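You operate a simulated robot arm through the tools that you are given. There is no shell and no other tool.

You are at the controls of a simulated robot arm. One attempt, no reset.

Task
Check channel 75 on the meter plate at 4 mA, then 20 mA.
Fine: switch on, black dial to 75; set the orange dial and press the green button at each value; leave it on and its plug in.
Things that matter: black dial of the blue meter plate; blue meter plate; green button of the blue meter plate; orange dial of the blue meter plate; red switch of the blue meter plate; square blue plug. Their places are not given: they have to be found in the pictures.

It is judged by the outcome, as a careful person would: the job done as asked, and still so three seconds after it is handed in. It fails if anything else is knocked over, pushed out of place, dropped, spilled or broken.

Robot
A 7-joint arm with a two-finger parallel gripper, fixed in place. Base frame: the origin is on the floor under the middle of its stand, x ahead of it, y to its left, z up. Lengths are in mm, angles in degrees, forces in N, time in s.
It reaches about 1372 mm from its shoulder. Its first joint turns from -149.0 to 149.0 degrees. Payload 3.43 kg.
Tool frame: the origin (TCP) lies between the finger pads and is the grasp point; the fingertips stand 30 mm ahead of it; z points along the fingers, y is the line along which they close. Largest opening 94 mm; finger width 28, thickness 10; the body of the gripper, 50 by 96 mm, starts 55 mm behind the TCP.
Orientation is that of the tool frame in the base frame, as [roll, pitch, yaw] about the fixed x, y, z axes, in that order (R = Rz(yaw) Ry(pitch) Rx(roll)). With the fingers straight down and closing along the base's y, the tool's x points along the base's -x, its y along +y and its z along -z.

Tools
- The arm moves only by the tool step_arm. Its argument "steps" is one flat list of numbers, 7 for each row, row after row: the turn, a rotation vector about the tool's x, y, z in degrees, then the shift along the tool's x, y, z in mm, then the closure, from 0 (fully open) to 1 (shut). In form: [wx, wy, wz, x, y, z, claw, wx, wy, wz, x, y, z, claw, ...]. A call has 1 to 20 rows; each row is the pose to reach, as a shift and turn from the pose commanded when the call began, along the tool's axes at that moment. Each row takes 0.2 s and may step no farther than 50 mm and 8.6 degrees from the row before; otherwise, or with a gripper value out of range, the whole call is refused. Where a pose cannot be reached the arm comes as near as it can. A force on the tool above 40 N (or 10 N above the force at the start of the call, whichever is more), or a blocked arm, ends the call early, and 0.2 s more pass. The fingers move at their own pace (about 45 mm/s each) and stop on an object; they squeeze with about 21 N. The grip force told is the motor's: it shows also when the fingers shut on nothing. Time passes only in rows, and 0.2 s behind the last, so rows that repeat a pose let the fingers close. It gives the time, the measured TCP pose, the force on the tool (base axes), the opening and the grip force at its end, in the units of the frame above (readings bear some noise), with the torque about the TCP (base axes, N m) and any sound that the robot's microphone picked up, and new pictures: "show" is both (left out), scene, wrist or none.
- Cameras (640 x 400 px; columns grow to the right, rows downward): "scene" is fixed at [398.3, -650, 1667.6]; the picture's right is [0.32, -0.95, 0.00], its down [-0.68, -0.23, -0.70] and it looks along [0.66, 0.22, -0.72] (base axes); focal length 363 px, centre (320, 200). "wrist" rides on the gripper at [76, 14, -102] in the tool frame; the picture's right is [-0.18, 0.98, 0.00], its down [-0.75, -0.14, -0.64] and it looks along [-0.63, -0.12, 0.77] (tool axes); focal length 243 px, centre (320, 200).
- point_at(camera, pixels): for up to 12 pixels [column, row] of the newest picture of that camera ("zoom" is the newest enlarged one), the place [x, y, z] in the base frame of the surface seen there, good to about 2 mm. It takes no simulated time.
- zoom(camera, box): a new picture of the part [left, top, right, bottom] of that camera's present view, enlarged. It takes no simulated time.
- job_done(): hands the job in; it is judged then, once.

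Unless the task says otherwise, let go and move clear before handing in.

The tools are called by a JSON object that holds its "method" and its "body". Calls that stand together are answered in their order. step_arm: Moves the arm, as the interface text tells. Its arguments: {"type":"object","properties":{"steps":{"type":"array"},"show":{"type":"string","enum":["both","scene","wrist","none"]}},"required":["steps"]} The other tools are called the same way: point_at (camera, pixels) gives the place of the surface under pixels of a picture; zoom (camera, box) takes an enlarged picture of a part of a camera's view; job_done () hands the job in.

At the start:

```text
clock: 0.0
tcp_pos: [970.4, -178.3, 1159.7]
tool_rot: [180.0, 0.0, 180.0]
ft_force: [0.7, -0.6, 0.7]
wrist_torque: [-0.04, 0.03, 0.01]
gripper_width: 94.0
finger_force: 0.0
```

scene: 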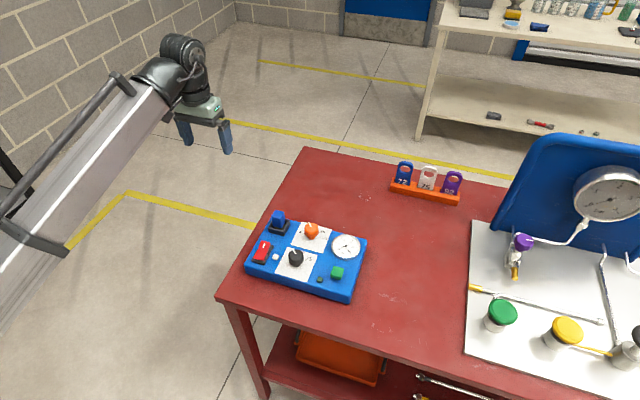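
wrist: 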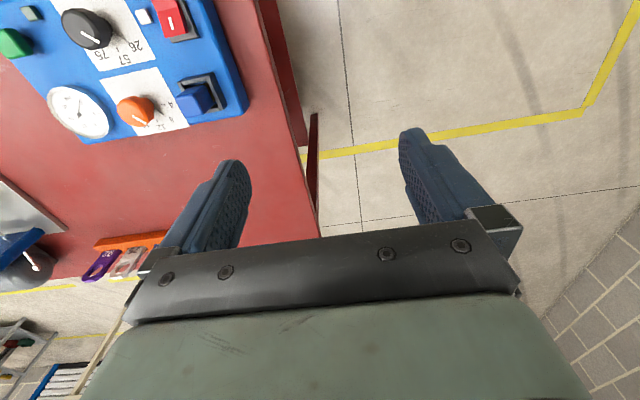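

The blue meter plate sits around scene pixels (305, 260), with the red switch at (263, 252), black dial at (296, 257), orange dial at (311, 230), green button at (337, 272) and plug at (279, 220). I'll zoom in on both views before moving.

{"method": "zoom", "body": {"camera": "scene", "box": [235, 200, 379, 305]}}

{"method": "zoom", "body": {"camera": "wrist", "box": [0, 0, 260, 162]}}

{"method": "zoom", "body": {"camera": "scene", "box": [380, 150, 480, 212]}}

```text
3.81 times, centred on (307, 252) of scene
```

zoom: 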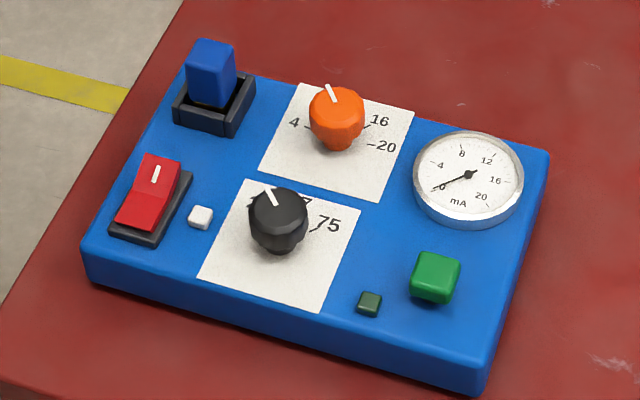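

```text
2.46 times, centred on (130, 81) of wrist
```

zoom: 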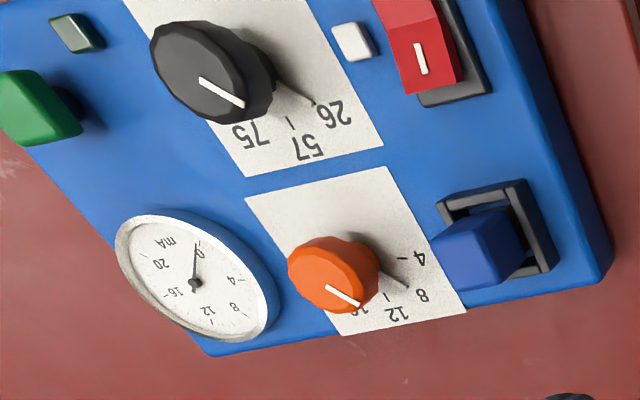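

```text
6.40 times, centred on (430, 181) of scene
```

zoom: 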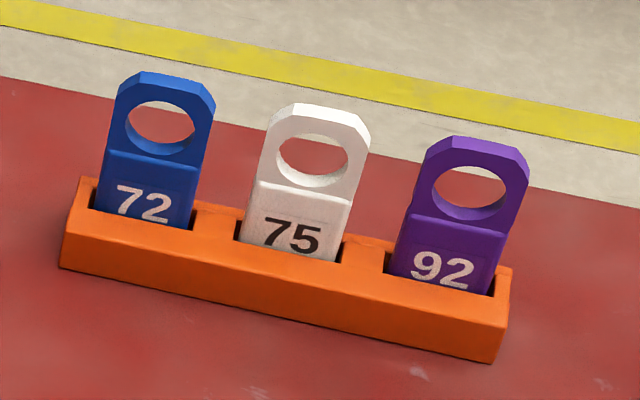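

The plate reads clearly: the dials' pointers are white lines, and the switch has an "I" mark showing. I'll re-zoom on the plate and measure points on it.

{"method": "zoom", "body": {"camera": "scene", "box": [223, 199, 391, 304]}}

{"method": "point_at", "body": {"camera": "zoom", "pixels": [[337, 100], [337, 145], [278, 205], [278, 248], [435, 268], [435, 298], [161, 172], [137, 212], [213, 55], [200, 215], [368, 300], [468, 174]]}}

{"method": "point_at", "body": {"camera": "zoom", "pixels": [[82, 240], [478, 362], [548, 152], [185, 68], [300, 84], [413, 110], [260, 168], [380, 200], [246, 180], [360, 210], [198, 280], [320, 310]]}}

```text
3.81 times, centred on (307, 252) of scene
```

zoom: 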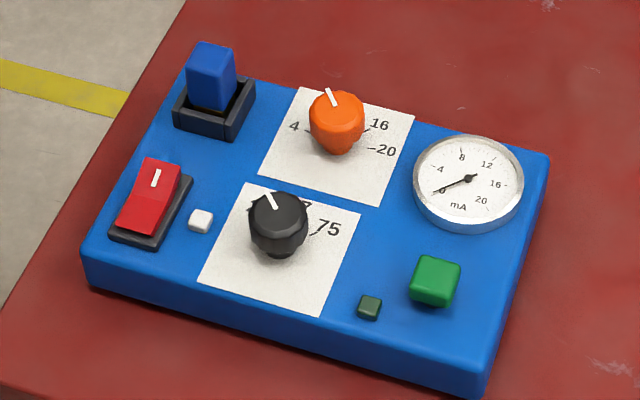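

```text
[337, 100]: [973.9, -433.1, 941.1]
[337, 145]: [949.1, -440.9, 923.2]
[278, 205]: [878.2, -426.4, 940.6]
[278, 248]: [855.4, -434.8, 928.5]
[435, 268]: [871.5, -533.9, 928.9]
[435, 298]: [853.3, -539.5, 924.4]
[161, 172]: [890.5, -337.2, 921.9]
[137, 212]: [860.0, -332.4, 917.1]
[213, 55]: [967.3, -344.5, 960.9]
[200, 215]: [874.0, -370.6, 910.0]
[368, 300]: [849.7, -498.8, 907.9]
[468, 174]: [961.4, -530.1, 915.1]
```

```text
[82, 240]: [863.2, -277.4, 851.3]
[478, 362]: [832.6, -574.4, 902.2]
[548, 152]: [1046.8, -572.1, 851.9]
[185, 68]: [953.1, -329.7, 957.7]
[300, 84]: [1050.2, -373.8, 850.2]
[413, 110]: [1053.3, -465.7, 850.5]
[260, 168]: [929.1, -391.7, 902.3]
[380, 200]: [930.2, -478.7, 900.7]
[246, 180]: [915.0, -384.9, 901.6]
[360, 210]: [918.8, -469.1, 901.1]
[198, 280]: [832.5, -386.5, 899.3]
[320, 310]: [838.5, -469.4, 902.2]
```

Plate top is at about z 901, table about 851, and the plate is aligned with the base axes. I'll measure the dial labels, ticks and pointers from the present views before moving the arm.

{"method": "point_at", "body": {"camera": "zoom", "pixels": [[328, 90], [335, 104], [269, 196], [275, 207], [371, 149], [307, 130], [318, 232], [366, 130], [294, 126], [386, 151], [379, 125], [328, 226]]}}

{"method": "zoom", "body": {"camera": "wrist", "box": [60, 0, 220, 100]}}

```text
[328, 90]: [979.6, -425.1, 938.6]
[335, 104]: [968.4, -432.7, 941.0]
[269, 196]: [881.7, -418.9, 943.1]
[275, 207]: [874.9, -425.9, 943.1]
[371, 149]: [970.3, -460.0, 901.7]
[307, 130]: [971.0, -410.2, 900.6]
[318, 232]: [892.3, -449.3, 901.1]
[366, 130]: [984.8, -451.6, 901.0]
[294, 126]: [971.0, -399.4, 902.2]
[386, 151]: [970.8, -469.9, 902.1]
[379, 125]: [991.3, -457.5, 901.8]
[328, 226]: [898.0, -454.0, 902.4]
```

```text
4.00 times, centred on (140, 50) of wrist
```

zoom: 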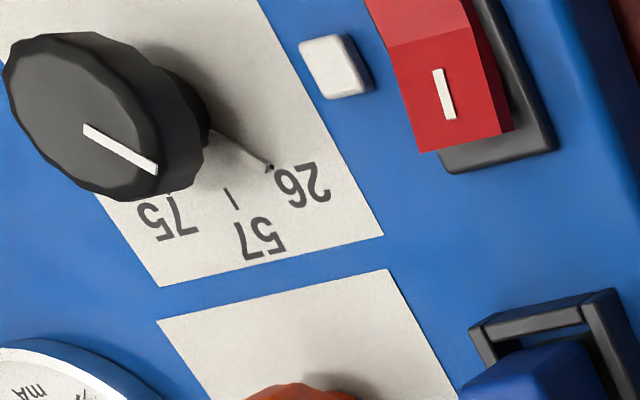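

The orange ticks for 4 and 20 lie at (971, -410) and (970, -460), so the dial's centre is near y -435 and 4→20 is about a half turn. I'll measure the black dial's ticks from the wrist zoom.

{"method": "point_at", "body": {"camera": "zoom", "pixels": [[230, 196], [270, 167], [228, 148], [88, 130], [155, 170], [178, 218], [262, 238], [305, 185], [335, 65], [445, 95], [470, 20], [425, 145]]}}

{"method": "zoom", "body": {"camera": "wrist", "box": [80, 50, 240, 150]}}

```text
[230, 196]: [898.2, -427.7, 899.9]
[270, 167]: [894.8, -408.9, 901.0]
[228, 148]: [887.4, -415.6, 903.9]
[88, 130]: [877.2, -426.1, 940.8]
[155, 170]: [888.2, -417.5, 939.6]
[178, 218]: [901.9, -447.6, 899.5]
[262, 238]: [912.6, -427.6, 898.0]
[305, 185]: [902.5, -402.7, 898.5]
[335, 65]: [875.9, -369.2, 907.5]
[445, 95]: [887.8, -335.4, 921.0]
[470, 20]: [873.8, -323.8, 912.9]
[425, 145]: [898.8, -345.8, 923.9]
```

```text
4.00 times, centred on (160, 100) of wrist
```

zoom: 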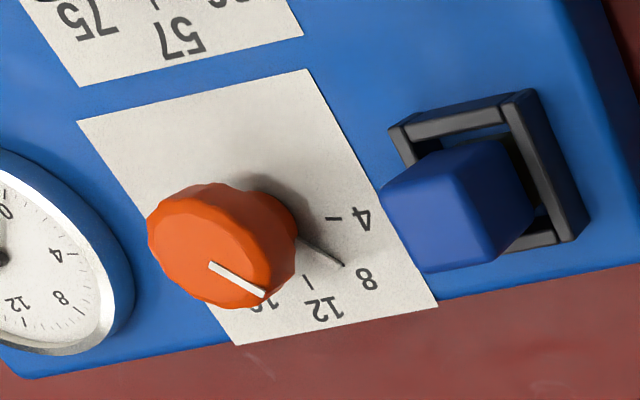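

The black dial (centre ≈ (873, -428)) points to 26, and 75 is about 90° clockwise. The orange dial (≈ (970, -435)) points at 8, and the rocker's "I" end at ≈ (893, -338, 923) stands raised, so it is off. I'll move with the fingers shut to a point above the switch's "I" end.

{"method": "step_arm", "body": {"steps": [0, 0, 0, 12, -27, 27, 1, 0, 0, 0, 25, -53, 53, 1, 0, 0, 0, 37, -80, 80, 1, 0, 0, 0, 50, -106, 107, 1, 0, 0, 0, 62, -133, 133, 1, 0, 0, 0, 74, -159, 160, 1, 0, 0, 0, 74, -159, 160, 1]}}

```text
clock: 1.6
tcp_pos: [898.5, -335.9, 999.4]
tool_rot: [180.0, 0.0, 179.9]
ft_force: [-0.5, 0.3, -0.4]
wrist_torque: [0.01, -0.01, 0.02]
gripper_width: 0.0
finger_force: 20.6
```

scene: 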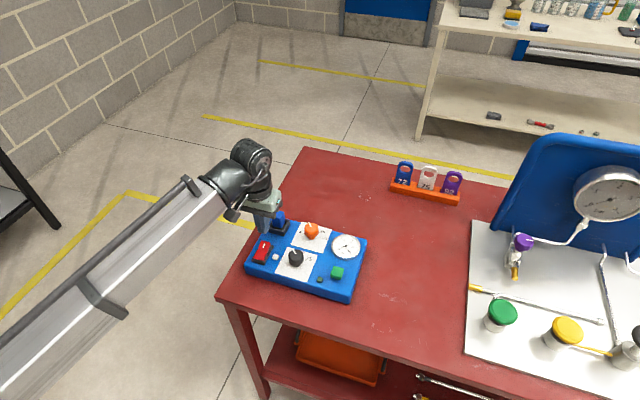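
wrist: 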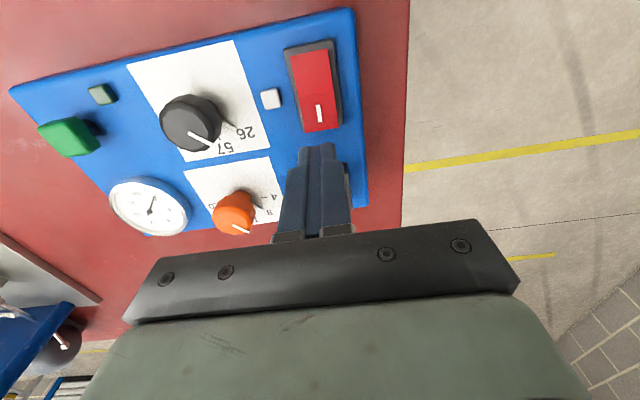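

The gripper is above the switch area, with the rocker at wrist pixels (315, 90). I'll zoom the wrist view to measure the switch, knobs and button more exactly.

{"method": "zoom", "body": {"camera": "wrist", "box": [220, 20, 380, 120]}}

{"method": "point_at", "body": {"camera": "zoom", "pixels": [[310, 160], [420, 130], [350, 230], [445, 200], [375, 320], [470, 300], [405, 265], [395, 380], [500, 350], [320, 420], [200, 200], [380, 180]]}}

{"method": "zoom", "body": {"camera": "wrist", "box": [80, 70, 320, 220]}}

```text
4.00 times, centred on (300, 70) of wrist
```

zoom: 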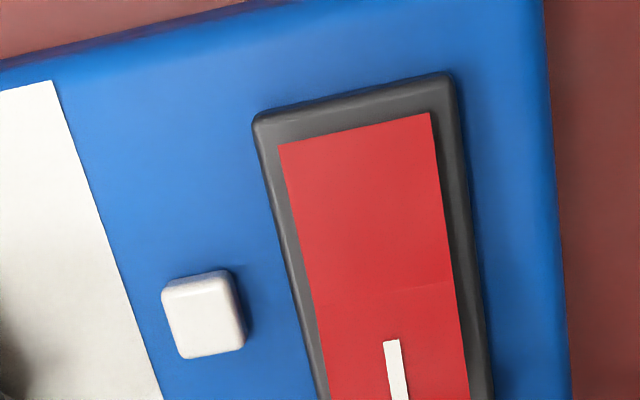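

```text
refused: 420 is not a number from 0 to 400
```

```text
2.67 times, centred on (200, 145) of wrist
```

zoom: 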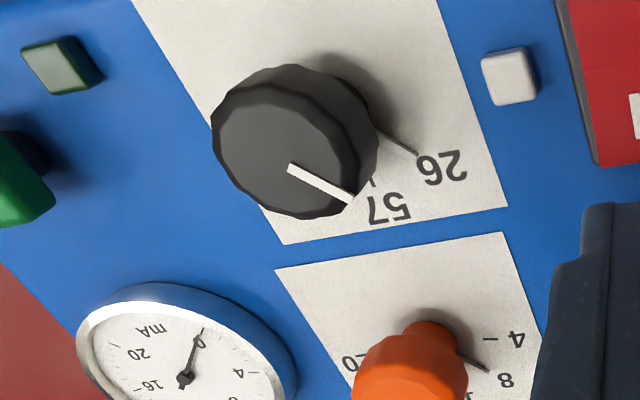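

The rocker's frame and the lamp beside it are clear. I'll point at switch corners in the wrist image and at the knobs.

{"method": "point_at", "body": {"camera": "wrist", "pixels": [[290, 57], [326, 50], [300, 95], [336, 88], [302, 130], [337, 126], [319, 112], [305, 97], [288, 50], [345, 128], [271, 98], [316, 75]]}}

{"method": "point_at", "body": {"camera": "zoom", "pixels": [[290, 168], [350, 200], [222, 120], [300, 210], [350, 150], [280, 80], [295, 140], [414, 153], [372, 183], [486, 366], [490, 339], [367, 361]]}}

```text
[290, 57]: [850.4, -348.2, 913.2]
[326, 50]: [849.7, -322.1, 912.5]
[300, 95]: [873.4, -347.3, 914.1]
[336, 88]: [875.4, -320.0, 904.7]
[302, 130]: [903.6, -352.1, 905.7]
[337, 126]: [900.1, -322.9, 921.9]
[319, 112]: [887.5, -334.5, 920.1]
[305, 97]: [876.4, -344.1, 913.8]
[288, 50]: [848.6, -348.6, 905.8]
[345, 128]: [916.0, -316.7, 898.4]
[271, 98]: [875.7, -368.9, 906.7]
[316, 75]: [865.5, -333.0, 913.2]
```

```text
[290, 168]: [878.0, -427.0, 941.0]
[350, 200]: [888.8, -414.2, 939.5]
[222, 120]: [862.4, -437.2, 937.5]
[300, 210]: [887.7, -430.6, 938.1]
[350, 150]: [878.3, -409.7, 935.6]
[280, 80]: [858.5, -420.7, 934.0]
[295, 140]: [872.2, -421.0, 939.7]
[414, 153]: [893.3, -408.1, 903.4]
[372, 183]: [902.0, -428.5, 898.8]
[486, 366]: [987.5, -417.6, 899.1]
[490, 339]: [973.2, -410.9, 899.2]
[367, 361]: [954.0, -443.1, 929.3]
```

The rocker spans x 850–900, y −348…−322, with the "I" half rising to z 922. I'll descend with closed fingers over the "I" half at about (896, -336) and press slowly.

{"method": "step_arm", "body": {"steps": [0, 0, 0, 0, 1, 20, 1, 0, 0, 0, 0, 1, 38, 1, 0, 0, 0, 0, 1, 44, 1, 0, 0, 0, 0, 1, 46, 1, 0, 0, 0, 0, 1, 48, 1, 0, 0, 0, 0, 1, 50, 1, 0, 0, 0, 0, 1, 52, 1, 0, 0, 0, 0, 1, 54, 1]}}

```text
clock: 3.4
tcp_pos: [898.6, -335.9, 946.2]
tool_rot: [-180.0, 0.0, 180.0]
ft_force: [0.1, 0.2, 0.3]
wrist_torque: [0.01, -0.01, 0.02]
gripper_width: 0.0
finger_force: 21.0
```

scene: 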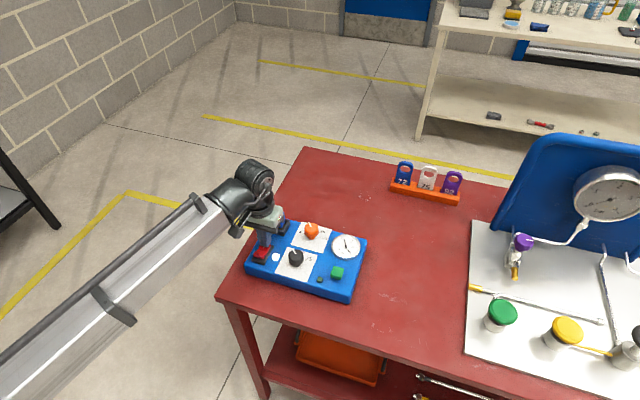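
wrist: 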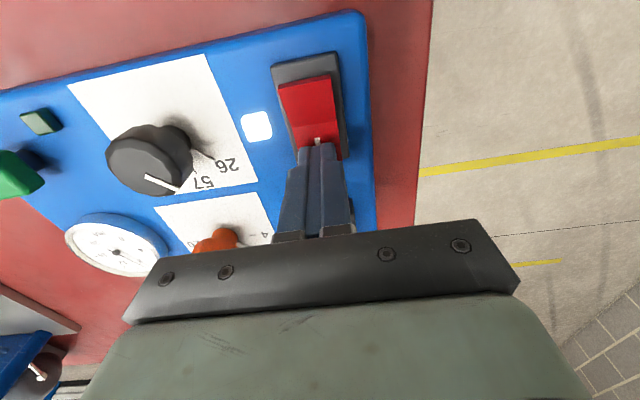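

The lamp at wrist (257, 126) is now lit bright white, and the rocker's far half has risen, so the switch flipped on. I'll raise straight up and check it.

{"method": "step_arm", "body": {"steps": [0, 0, 0, 0, 0, -15, 1, 0, 0, 0, 0, 0, -50, 1, 0, 0, 0, 0, 0, -70, 1]}}

{"method": "zoom", "body": {"camera": "wrist", "box": [60, 0, 380, 200]}}

{"method": "zoom", "body": {"camera": "scene", "box": [223, 199, 391, 304]}}

```text
clock: 4.2
tcp_pos: [896.8, -335.1, 1015.2]
tool_rot: [180.0, 0.1, 180.0]
ft_force: [-0.2, 0.3, 0.5]
wrist_torque: [-0.03, 0.0, -0.01]
gripper_width: 0.0
finger_force: 20.8
```

scene: 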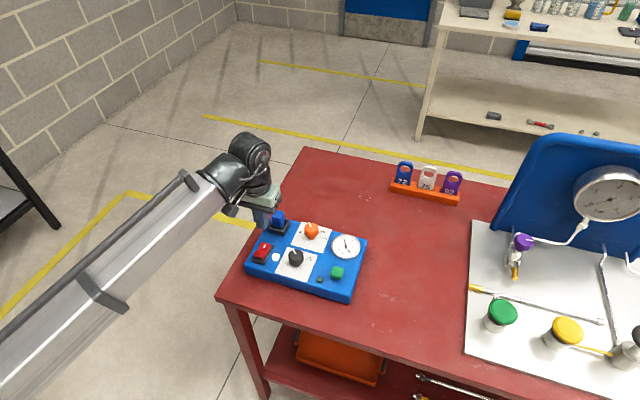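
wrist: 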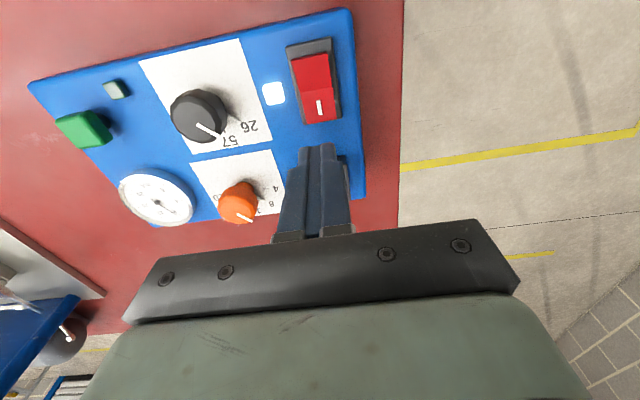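

```text
2.00 times, centred on (220, 100) of wrist
```

zoom: 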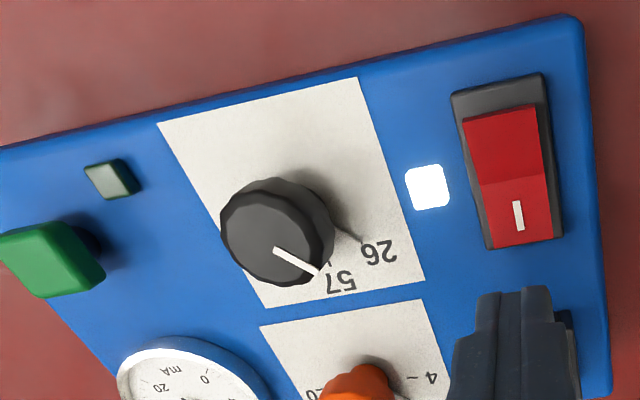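

```text
3.81 times, centred on (307, 252) of scene
```

zoom: 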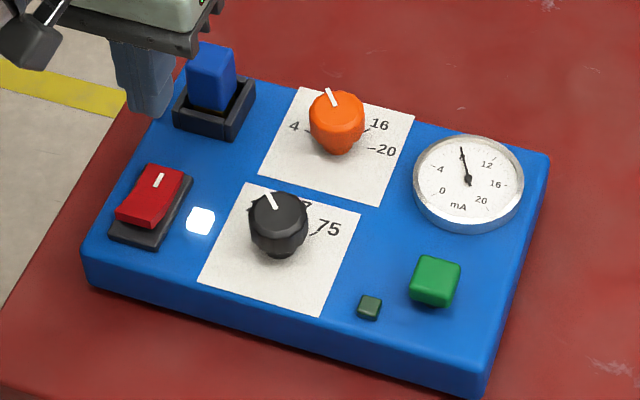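

The power lamp is lit and the meter reads 8 mA, matching the orange dial. Now I'll move above the black dial at about (873, -427.5), turned −45° about the tool axis and opened to about 60 mm.

{"method": "step_arm", "body": {"steps": [0, 0, -7.5, 4, -15.2, 2.6, 0.36, 0, 0, -15, 8, -30.4, 5.2, 0.36, 0, 0, -22.5, 12, -45.6, 7.8, 0.36, 0, 0, -30, 16, -60.8, 10.4, 0.36, 0, 0, -37.5, 20, -76, 13, 0.36, 0, 0, -45, 23.4, -91.2, 15.7, 0.36, 0, 0, -45, 23.4, -91.2, 15.7, 0.36]}}

{"method": "zoom", "body": {"camera": "wrist", "box": [160, 50, 480, 250]}}

```text
clock: 5.8
tcp_pos: [874.2, -427.8, 998.5]
tool_rot: [-180.0, 0.0, -134.9]
ft_force: [-0.2, -1.0, 0.2]
wrist_torque: [0.03, 0.01, 0.01]
gripper_width: 60.1
finger_force: 0.1
```

scene: 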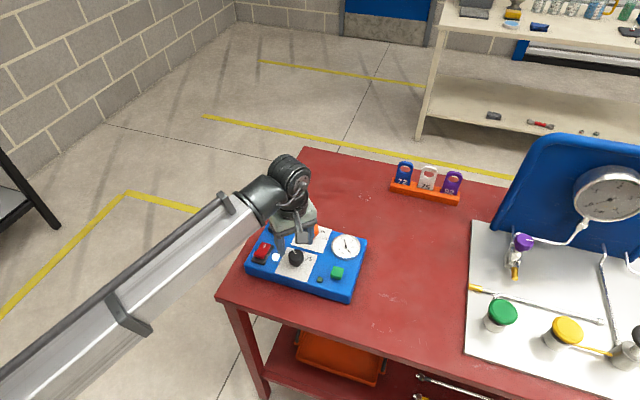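
wrist: 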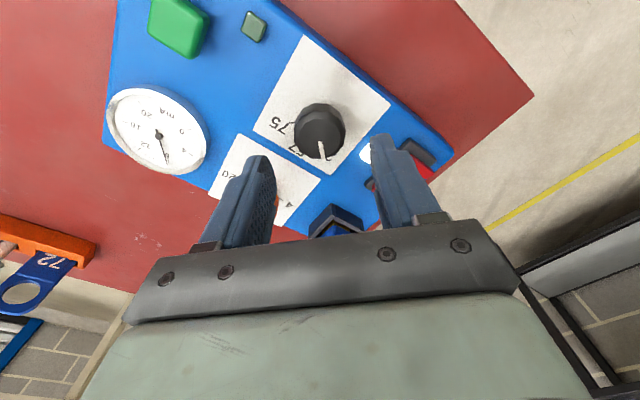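

```text
2.00 times, centred on (320, 150) of wrist
```

zoom: 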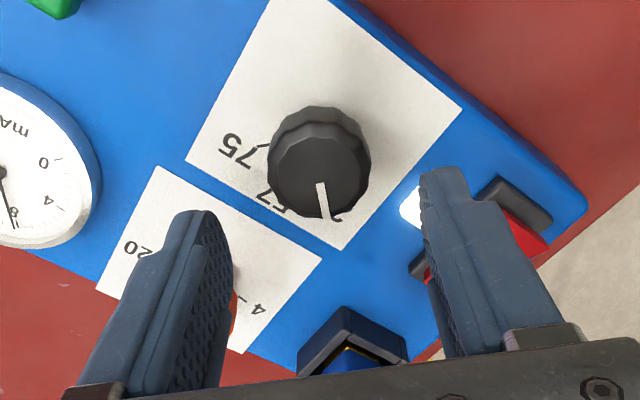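

The black knob sits at wrist zoom (319, 165), centered between the fingers' columns. I'll measure the cap's edges here to fix its centre.

{"method": "point_at", "body": {"camera": "zoom", "pixels": [[320, 184], [325, 216], [275, 175], [365, 175], [320, 135], [300, 212], [340, 212], [320, 170], [269, 146], [262, 205], [365, 150], [250, 250]]}}

```text
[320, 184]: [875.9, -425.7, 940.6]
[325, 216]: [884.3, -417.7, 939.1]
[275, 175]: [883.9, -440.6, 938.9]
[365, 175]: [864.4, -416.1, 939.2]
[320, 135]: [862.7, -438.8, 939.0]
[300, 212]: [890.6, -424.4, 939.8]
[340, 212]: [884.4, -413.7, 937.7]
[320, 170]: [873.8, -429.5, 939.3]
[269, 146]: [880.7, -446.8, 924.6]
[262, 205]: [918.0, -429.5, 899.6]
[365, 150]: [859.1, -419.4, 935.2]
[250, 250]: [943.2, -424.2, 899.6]
```

The cap's centre works out to about (874, -428), agreeing with the gripper's position. I'll descend 59 mm and close on the knob.

{"method": "step_arm", "body": {"steps": [0, 0, 0, 0, 0, 20, 0.36, 0, 0, 0, 0, 0, 40, 0.36, 0, 0, 0, 0, 0, 52, 0.36, 0, 0, 0, 0, 0, 59, 0.36, 0, 0, 0, 0, 0, 59, 0.36, 0, 0, 0, 0, 0, 59, 1, 0, 0, 0, 0, 0, 59, 1, 0, 0, 0, 0, 0, 59, 1, 0, 0, 0, 0, 0, 59, 1]}}

```text
clock: 7.8
tcp_pos: [875.7, -428.2, 940.9]
tool_rot: [-180.0, 0.1, -135.0]
ft_force: [8.2, -7.3, 0.3]
wrist_torque: [-0.17, -0.22, -0.02]
gripper_width: 37.5
finger_force: 20.7
```

scene: 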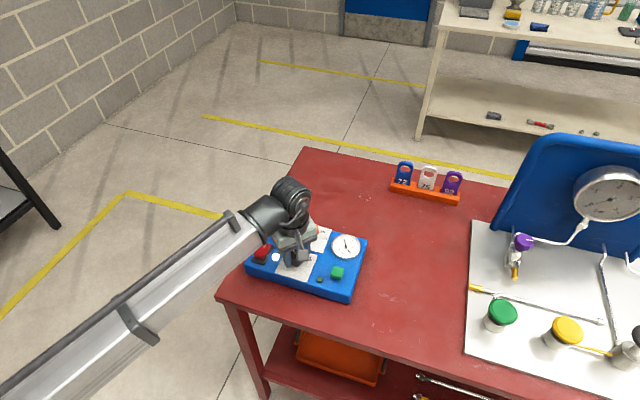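
wrist: 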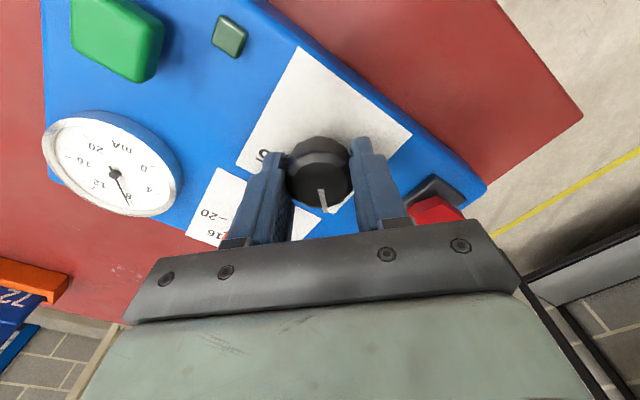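

The fingers hold the knob at 37.5 mm with an 11 N sideways push, so I'm about 1–2 mm off along the closing line. I'll shift −1.5 mm there and turn the first 45° clockwise, then check.

{"method": "step_arm", "body": {"steps": [0, 0, 0, 0, -1.5, 0, 1, 0, 0, 7.5, 0, -1.5, 0, 1, 0, 0, 15, 0, -1.5, 0, 1, 0, 0, 22.5, 0, -1.5, 0, 1, 0, 0, 30, 0, -1.5, 0, 1, 0, 0, 37.5, 0, -1.5, 0, 1, 0, 0, 45, 0, -1.5, 0, 1]}}

{"method": "zoom", "body": {"camera": "wrist", "box": [160, 50, 480, 250]}}

```text
clock: 9.4
tcp_pos: [875.0, -427.5, 941.4]
tool_rot: [-179.9, 0.0, 179.9]
ft_force: [3.6, 8.1, 13.7]
wrist_torque: [0.23, -0.15, 0.01]
gripper_width: 37.5
finger_force: 20.8
```

scene: 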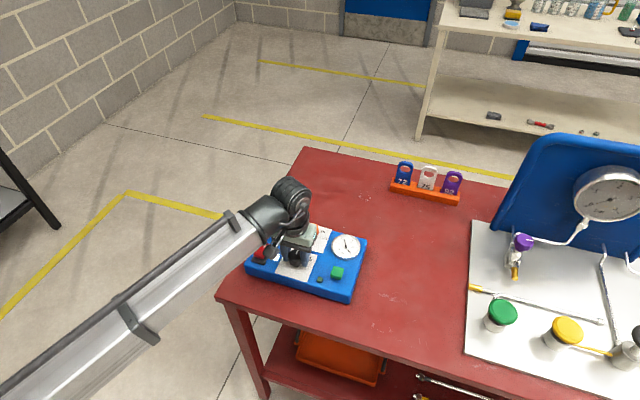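
wrist: 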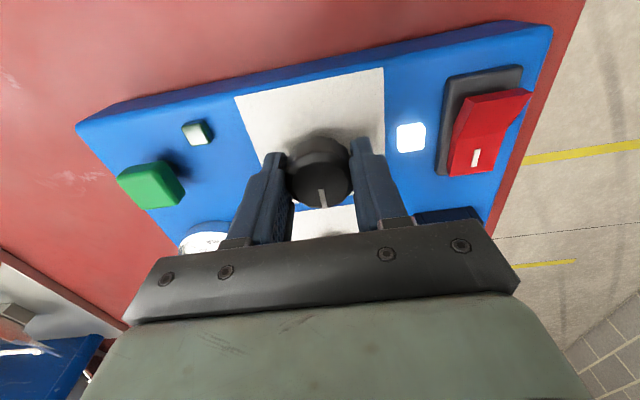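

```text
2.00 times, centred on (320, 150) of wrist
```

zoom: 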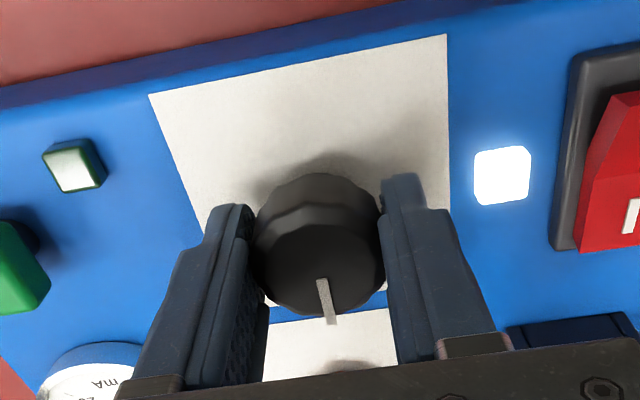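

The pointer has followed the gripper and the black knob now points at 57. I'll correct the centring by about 1 mm and turn the remaining 45° to 75.

{"method": "step_arm", "body": {"steps": [0, 0, 7.5, -0.8, 1, 0, 1, 0, 0, 15, -0.8, 1, 0, 1, 0, 0, 22.5, -0.8, 1, 0, 1, 0, 0, 30, -0.8, 1, 0, 1, 0, 0, 37.5, -0.8, 1, 0, 1, 0, 0, 45, -0.8, 1, 0, 1, 0, 0, 45, -0.8, 1, 0, 1]}}

{"method": "zoom", "body": {"camera": "wrist", "box": [160, 50, 480, 250]}}

{"method": "zoom", "body": {"camera": "scene", "box": [223, 199, 391, 304]}}

```text
clock: 11.0
tcp_pos: [875.5, -427.9, 940.9]
tool_rot: [-179.9, 0.0, 135.0]
ft_force: [-6.7, -3.1, 8.3]
wrist_torque: [-0.44, -0.13, 0.0]
gripper_width: 37.9
finger_force: 21.0
```

scene: 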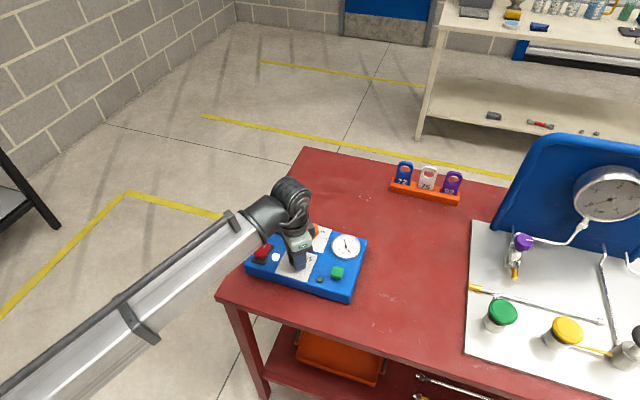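
wrist: 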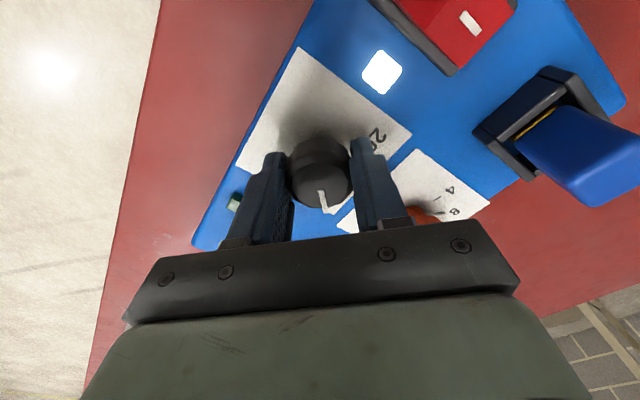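

```text
2.00 times, centred on (320, 150) of wrist
```

zoom: 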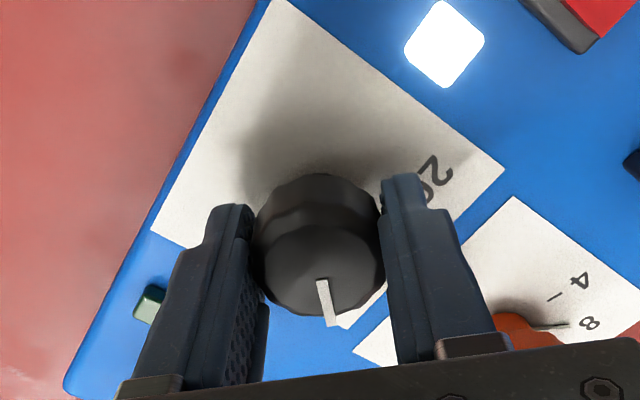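

```text
3.81 times, centred on (307, 252) of scene
```

zoom: 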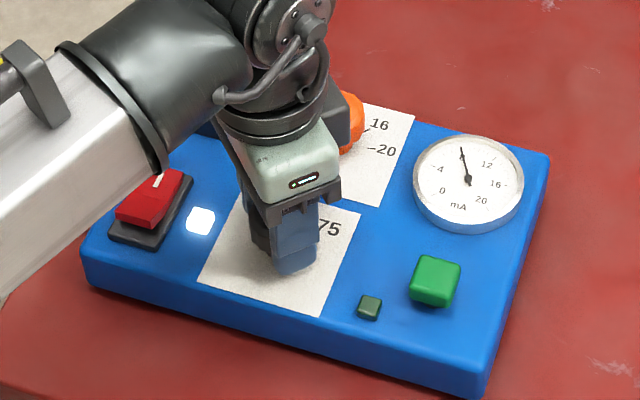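

The pointer still tracks the gripper after 90° of turn, so the knob should be at 75. I'll open, rise straight up and check the pointer against the 75 tick.

{"method": "step_arm", "body": {"steps": [0, 0, 0, 0, 0, 0, 0.36, 0, 0, 0, 0, 0, 0, 0.36, 0, 0, 0, 0, 0, 0, 0.36, 0, 0, 0, 0, 0, -25, 0.36, 0, 0, 0, 0, 0, -60, 0.36, 0, 0, 0, 0, 0, -100, 0.36, 0, 0, 0, 0, 0, -140, 0.36]}}

{"method": "zoom", "body": {"camera": "wrist", "box": [200, 60, 440, 210]}}

{"method": "zoom", "body": {"camera": "scene", "box": [223, 199, 391, 304]}}

```text
clock: 12.6
tcp_pos: [875.0, -428.7, 1081.9]
tool_rot: [179.8, 0.0, 135.0]
ft_force: [0.0, -0.5, -0.1]
wrist_torque: [-0.01, 0.02, 0.02]
gripper_width: 60.1
finger_force: 0.1
```

scene: 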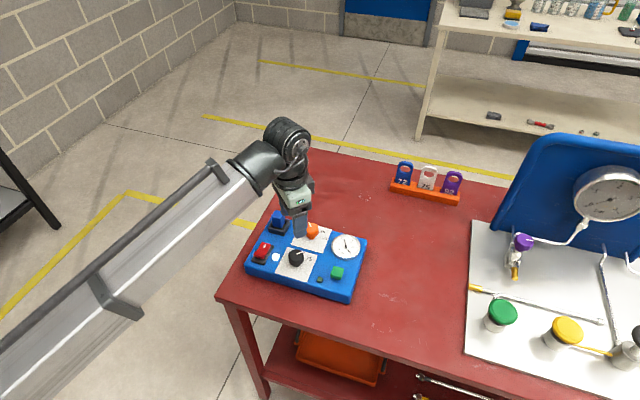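
wrist: 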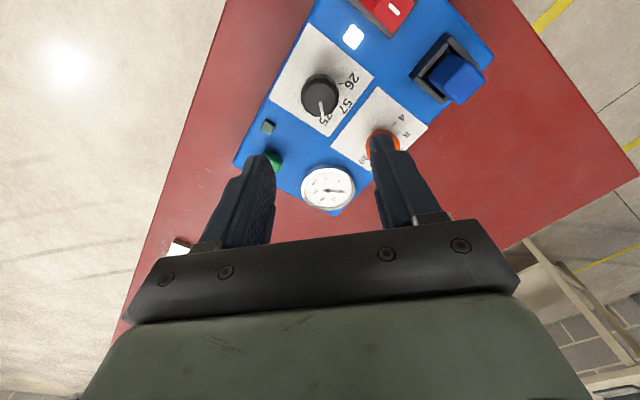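

```text
2.67 times, centred on (320, 135) of wrist
```

zoom: 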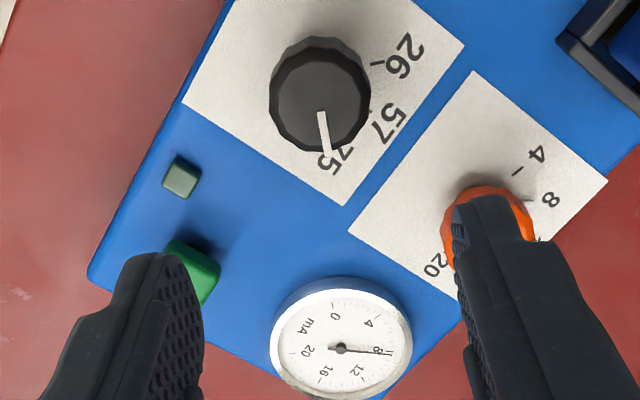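

```text
3.81 times, centred on (307, 252) of scene
```

zoom: 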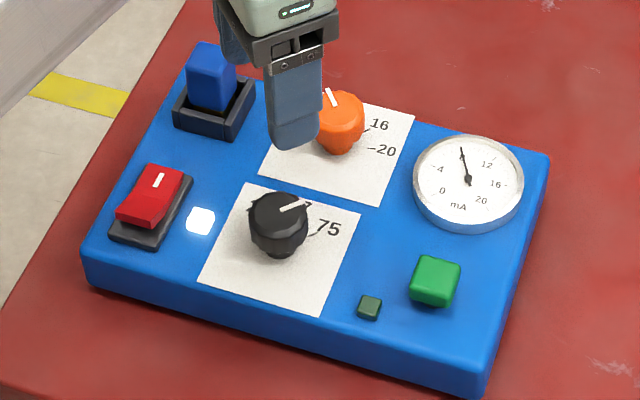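

The black pointer now aims toward 75 (scene zoom (280,211)→(308,203)). I'll measure its direction against the tick.

{"method": "point_at", "body": {"camera": "zoom", "pixels": [[281, 211], [307, 203], [294, 207], [317, 233], [312, 236], [321, 230]]}}

{"method": "zoom", "body": {"camera": "wrist", "box": [280, 60, 376, 120]}}

```text
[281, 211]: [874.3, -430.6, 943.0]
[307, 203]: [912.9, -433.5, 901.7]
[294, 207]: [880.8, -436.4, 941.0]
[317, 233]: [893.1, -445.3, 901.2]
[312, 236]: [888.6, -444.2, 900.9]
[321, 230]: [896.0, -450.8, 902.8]
```

```text
6.67 times, centred on (328, 90) of wrist
```

zoom: 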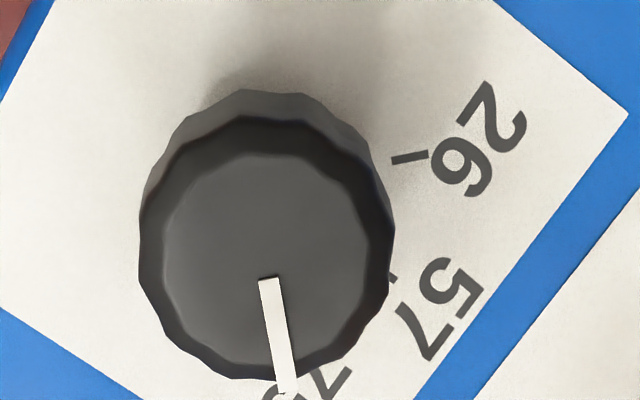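

I'll take the pointer and tick points from this sharper wrist zoom.

{"method": "point_at", "body": {"camera": "zoom", "pixels": [[268, 285], [275, 320], [284, 365], [288, 385], [395, 161], [425, 155], [391, 280], [145, 220], [388, 220], [262, 160], [265, 375]]}}

```text
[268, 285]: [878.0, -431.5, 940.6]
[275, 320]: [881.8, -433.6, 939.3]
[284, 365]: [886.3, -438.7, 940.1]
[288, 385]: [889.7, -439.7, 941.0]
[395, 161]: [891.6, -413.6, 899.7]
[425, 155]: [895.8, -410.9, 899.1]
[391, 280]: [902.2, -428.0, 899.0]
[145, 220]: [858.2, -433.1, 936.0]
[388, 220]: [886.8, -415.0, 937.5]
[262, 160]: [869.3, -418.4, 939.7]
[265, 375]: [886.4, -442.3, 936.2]
```

The pointer seems near 75, but the view is oblique, with the knob hiding the 75 tick. I'll turn back to yaw 180 and place the wrist camera almost straight over the black dial to check alignment.

{"method": "step_arm", "body": {"steps": [0, 0, -7.5, -10.5, 2, 7, 0.36, 0, 0, -15, -21, 4, 14, 0.36, 0, 0, -22.5, -31.5, 6, 21, 0.36, 0, 0, -30, -42, 8, 28, 0.36, 0, 0, -37.5, -52.4, 10, 35, 0.36, 0, 0, -45, -62.9, 12, 41, 0.36, 0, 0, -45, -62.9, 12, 41, 0.36], "show": "wrist"}}

{"method": "zoom", "body": {"camera": "wrist", "box": [250, 0, 410, 100]}}

{"method": "zoom", "body": {"camera": "scene", "box": [271, 230, 335, 270]}}

```text
clock: 14.2
tcp_pos: [928.9, -463.6, 1040.3]
tool_rot: [180.0, 0.0, -179.9]
ft_force: [0.5, -0.3, 0.9]
wrist_torque: [0.0, -0.01, 0.01]
gripper_width: 60.4
finger_force: 0.0
```

wrist: 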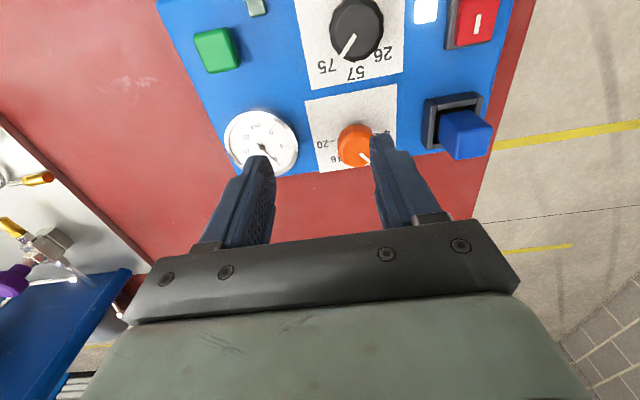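

```text
4.00 times, centred on (330, 50) of wrist
```

zoom: 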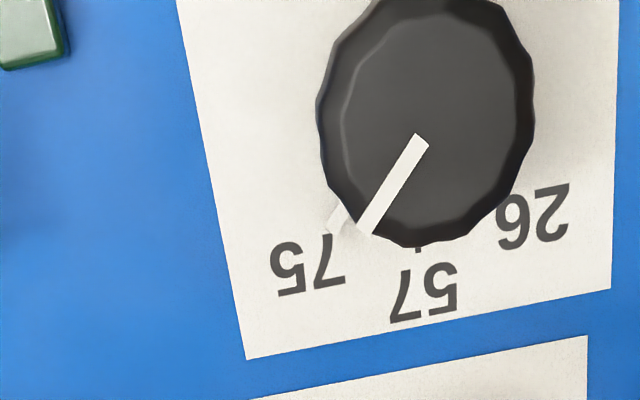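

```text
10.00 times, centred on (303, 250) of scene
```

zoom: 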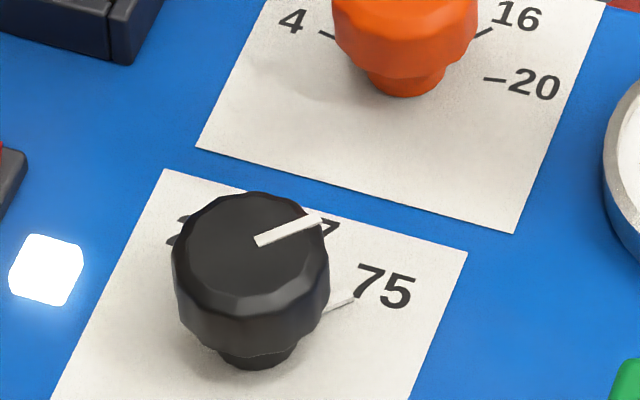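

A lower white pointer bar under the cap also shows, reaching right to the 75 tick (wrist zoom (335, 218), scene zoom (340, 302)). I'll measure its angle against the label positions once more.

{"method": "point_at", "body": {"camera": "zoom", "pixels": [[260, 240], [318, 219], [330, 306], [350, 299], [385, 288], [356, 301]]}}

{"method": "zoom", "body": {"camera": "wrist", "box": [300, 0, 396, 60]}}

{"method": "point_at", "body": {"camera": "wrist", "pixels": [[327, 66], [356, 73], [383, 54], [354, 36], [343, 56], [334, 54], [338, 50]]}}

```text
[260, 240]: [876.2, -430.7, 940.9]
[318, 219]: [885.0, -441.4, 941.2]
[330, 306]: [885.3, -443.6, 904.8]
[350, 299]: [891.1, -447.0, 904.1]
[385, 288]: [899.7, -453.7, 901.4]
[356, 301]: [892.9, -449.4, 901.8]
```

```text
6.67 times, centred on (348, 30) of wrist
```

zoom: 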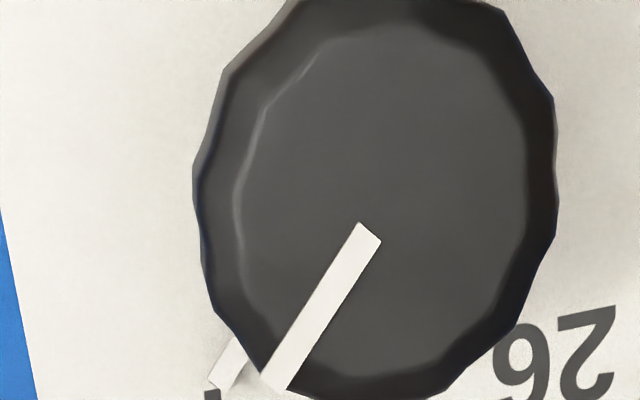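

```text
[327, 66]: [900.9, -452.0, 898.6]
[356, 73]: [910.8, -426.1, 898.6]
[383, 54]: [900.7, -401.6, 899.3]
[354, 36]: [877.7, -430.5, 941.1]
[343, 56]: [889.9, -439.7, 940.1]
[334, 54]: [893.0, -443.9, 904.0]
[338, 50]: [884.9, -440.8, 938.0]
```

The lower pointer and the tick behind it line up, and the label geometry gives 75 at −45° with the pointer at about −45°, so the black dial is right. Next I'll move above the orange dial at about (971.3, -435), still at yaw 180 and open 60 mm.

{"method": "step_arm", "body": {"steps": [0, 0, 0, -15, 10, 9, 0.36, 0, 0, 0, -30, 20, 20, 0.36, 0, 0, 0, -43.4, 28.6, 30, 0.36, 0, 0, 0, -43.4, 28.6, 30, 0.36]}}

{"method": "zoom", "body": {"camera": "wrist", "box": [200, 30, 440, 180]}}

```text
clock: 15.2
tcp_pos: [973.6, -434.6, 1009.8]
tool_rot: [180.0, 0.0, 179.9]
ft_force: [-0.6, 1.2, 0.2]
wrist_torque: [0.02, 0.0, 0.03]
gripper_width: 60.2
finger_force: 0.0
```

scene: 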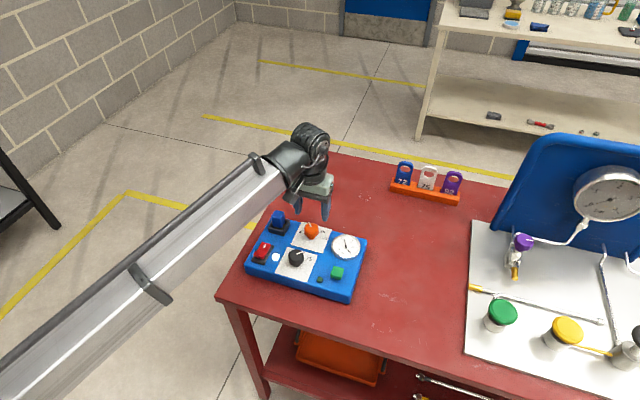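
wrist: 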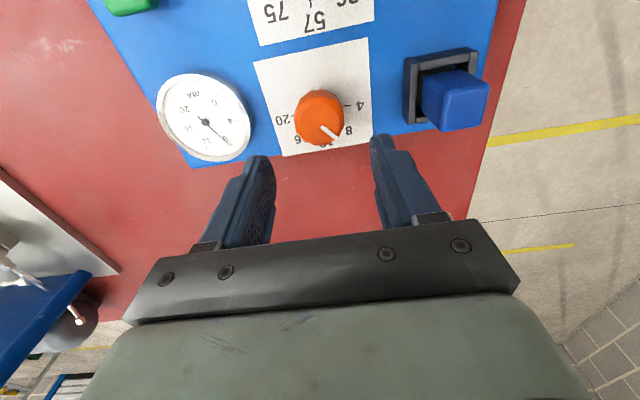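

```text
2.67 times, centred on (320, 105) of wrist
```

zoom: 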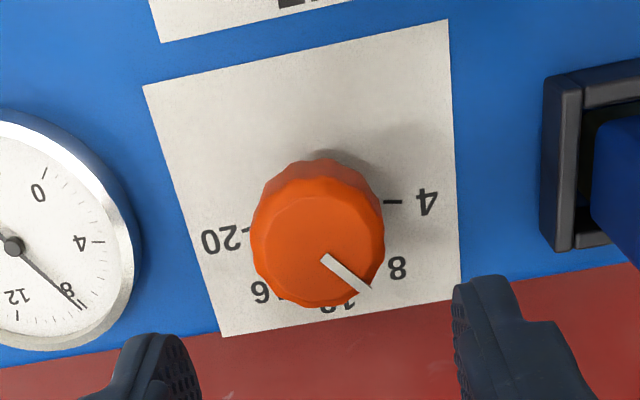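

The orange knob at wrist zoom (318, 240) points at 8, and the meter reads 8. I'll measure the knob's edges and ticks from here to confirm its centre.

{"method": "point_at", "body": {"camera": "zoom", "pixels": [[258, 240], [375, 225], [310, 198], [325, 300], [326, 260], [366, 288], [393, 202], [427, 202], [222, 240], [245, 230], [398, 268], [318, 245]]}}

```text
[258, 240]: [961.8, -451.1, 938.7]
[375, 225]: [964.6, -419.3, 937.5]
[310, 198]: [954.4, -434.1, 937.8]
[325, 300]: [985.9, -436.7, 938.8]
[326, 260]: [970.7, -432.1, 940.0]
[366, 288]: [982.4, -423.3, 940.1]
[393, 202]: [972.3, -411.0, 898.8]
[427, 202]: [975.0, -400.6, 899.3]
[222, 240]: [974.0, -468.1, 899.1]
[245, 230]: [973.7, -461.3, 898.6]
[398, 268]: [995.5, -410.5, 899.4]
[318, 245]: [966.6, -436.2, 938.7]
```

The knob's centre comes out at about (971, -435), matching the commanded position. I'll descend 69 mm and close on the knob.

{"method": "step_arm", "body": {"steps": [0, 0, 0, 0, 0, 25, 0.36, 0, 0, 0, 0, 0, 48, 0.36, 0, 0, 0, 0, 0, 62, 0.36, 0, 0, 0, 0, 0, 69, 0.36, 0, 0, 0, 0, 0, 69, 0.36, 0, 0, 0, 0, 0, 69, 1, 0, 0, 0, 0, 0, 69, 1, 0, 0, 0, 0, 0, 69, 1, 0, 0, 0, 0, 0, 69, 1]}}

```text
clock: 17.2
tcp_pos: [972.7, -435.6, 939.8]
tool_rot: [179.9, 0.0, -180.0]
ft_force: [-3.4, 9.1, -0.1]
wrist_torque: [-0.03, 0.01, -0.08]
gripper_width: 38.3
finger_force: 21.1
```

scene: 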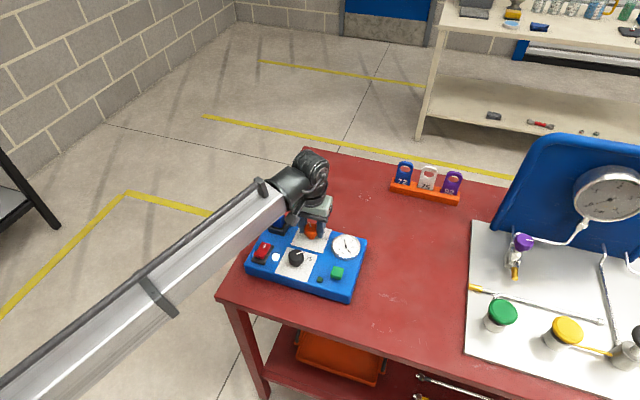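
wrist: 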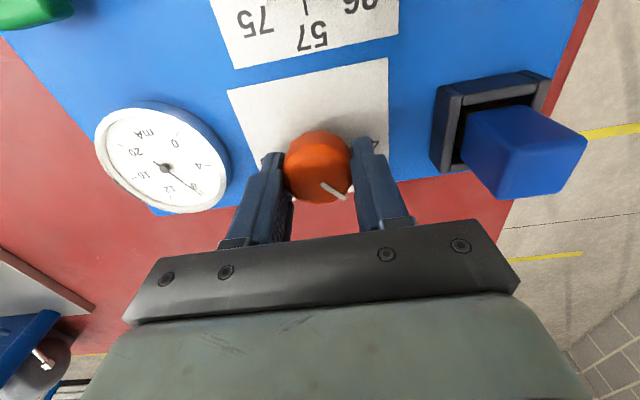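

The knob is held at 38.3 mm with a 9 N push toward +y, so I'll shift +1 mm in y. Then I'll turn 45° counter-clockwise, toward 4.

{"method": "step_arm", "body": {"steps": [0, 0, 0, 0, 1, 0, 1, 0, 0, -7.5, 0, 1, 0, 1, 0, 0, -15, 0, 1, 0, 1, 0, 0, -22.5, 0, 1, 0, 1, 0, 0, -30, 0, 1, 0, 1, 0, 0, -37.5, 0, 1, 0, 1, 0, 0, -45, 0, 1, 0, 1, 0, 0, -45, 0, 1, 0, 1]}}

{"method": "zoom", "body": {"camera": "scene", "box": [223, 199, 391, 304]}}

{"method": "zoom", "body": {"camera": "wrist", "box": [0, 50, 400, 300]}}

```text
clock: 19.0
tcp_pos: [971.2, -431.4, 942.2]
tool_rot: [179.9, 0.0, -134.7]
ft_force: [-15.3, 25.7, 0.4]
wrist_torque: [0.55, 0.12, -0.22]
gripper_width: 37.7
finger_force: 21.1
```

scene: 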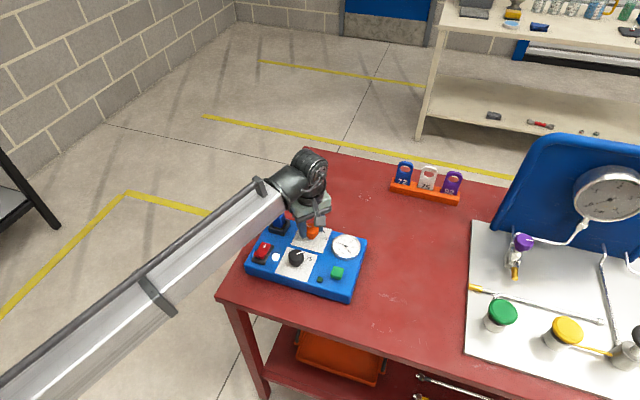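
wrist: 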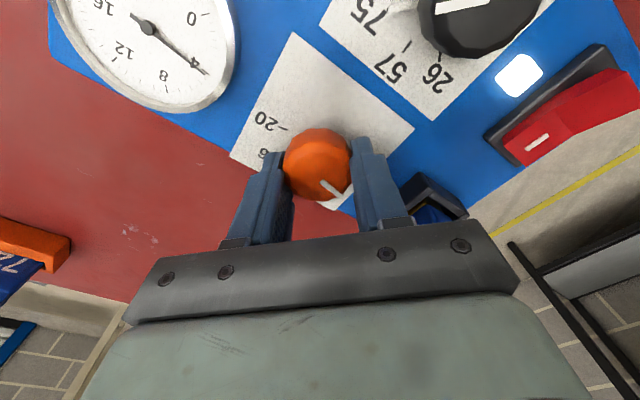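

```text
3.81 times, centred on (307, 252) of scene
```

zoom: 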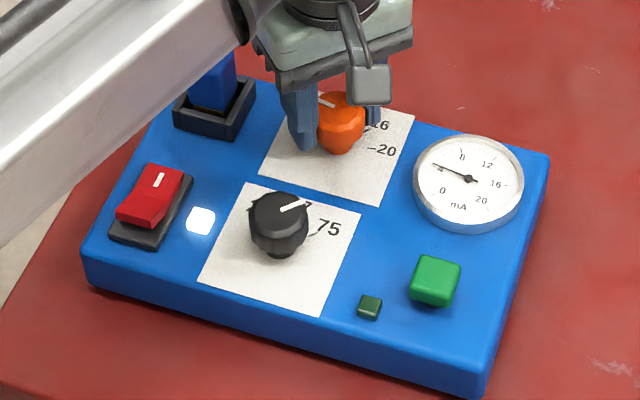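

```text
1.60 times, centred on (200, 175) of wrist
```

zoom: 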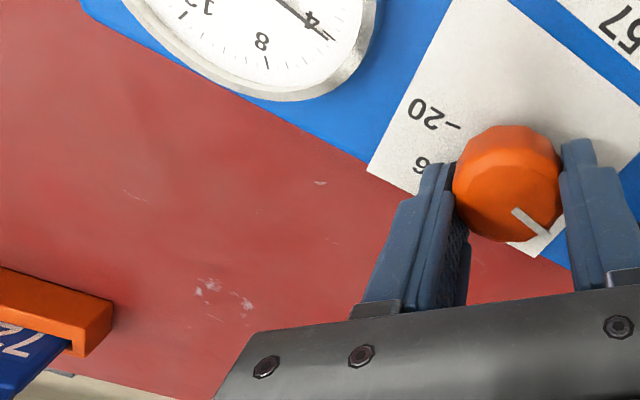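

The meter needle is near 4 now, though a 30 N side load and some resisting torque have built up, likely at the dial's end stop. I'll look closely at the meter before letting go.

{"method": "zoom", "body": {"camera": "wrist", "box": [60, 0, 252, 120]}}

{"method": "zoom", "body": {"camera": "wrist", "box": [240, 100, 400, 200]}}

{"method": "zoom", "body": {"camera": "scene", "box": [325, 225, 373, 265]}}

```text
3.33 times, centred on (156, 60) of wrist
```

zoom: 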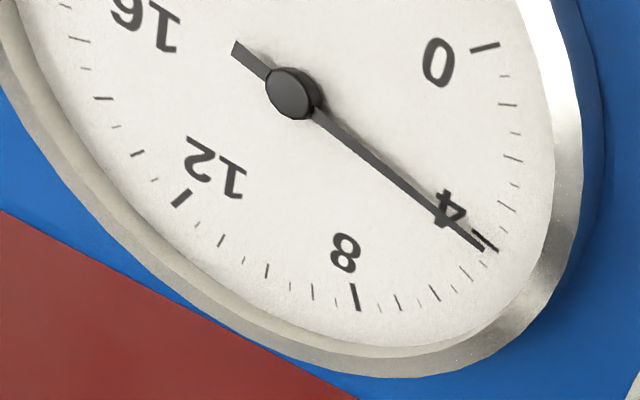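

```text
4.00 times, centred on (320, 150) of wrist
```

zoom: 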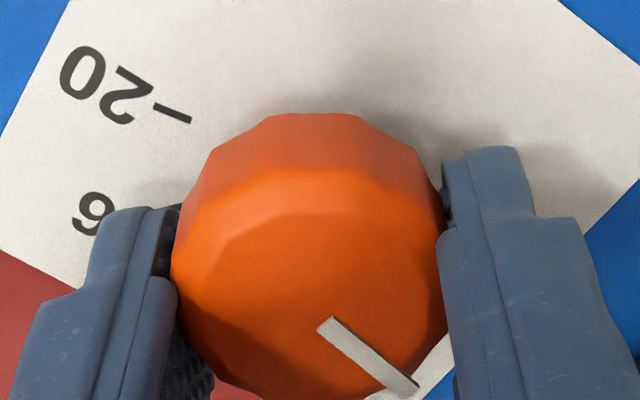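

```text
10.00 times, centred on (349, 245) of scene
```

zoom: 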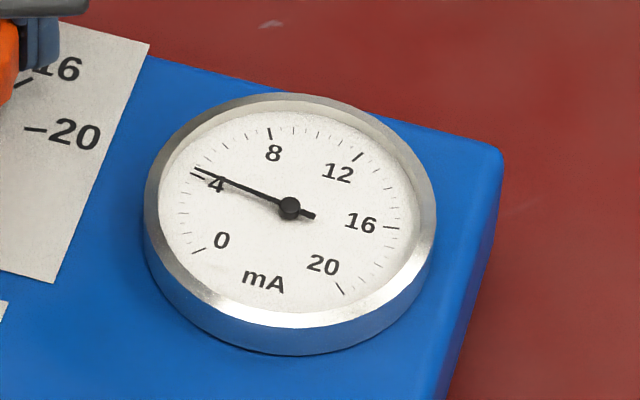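

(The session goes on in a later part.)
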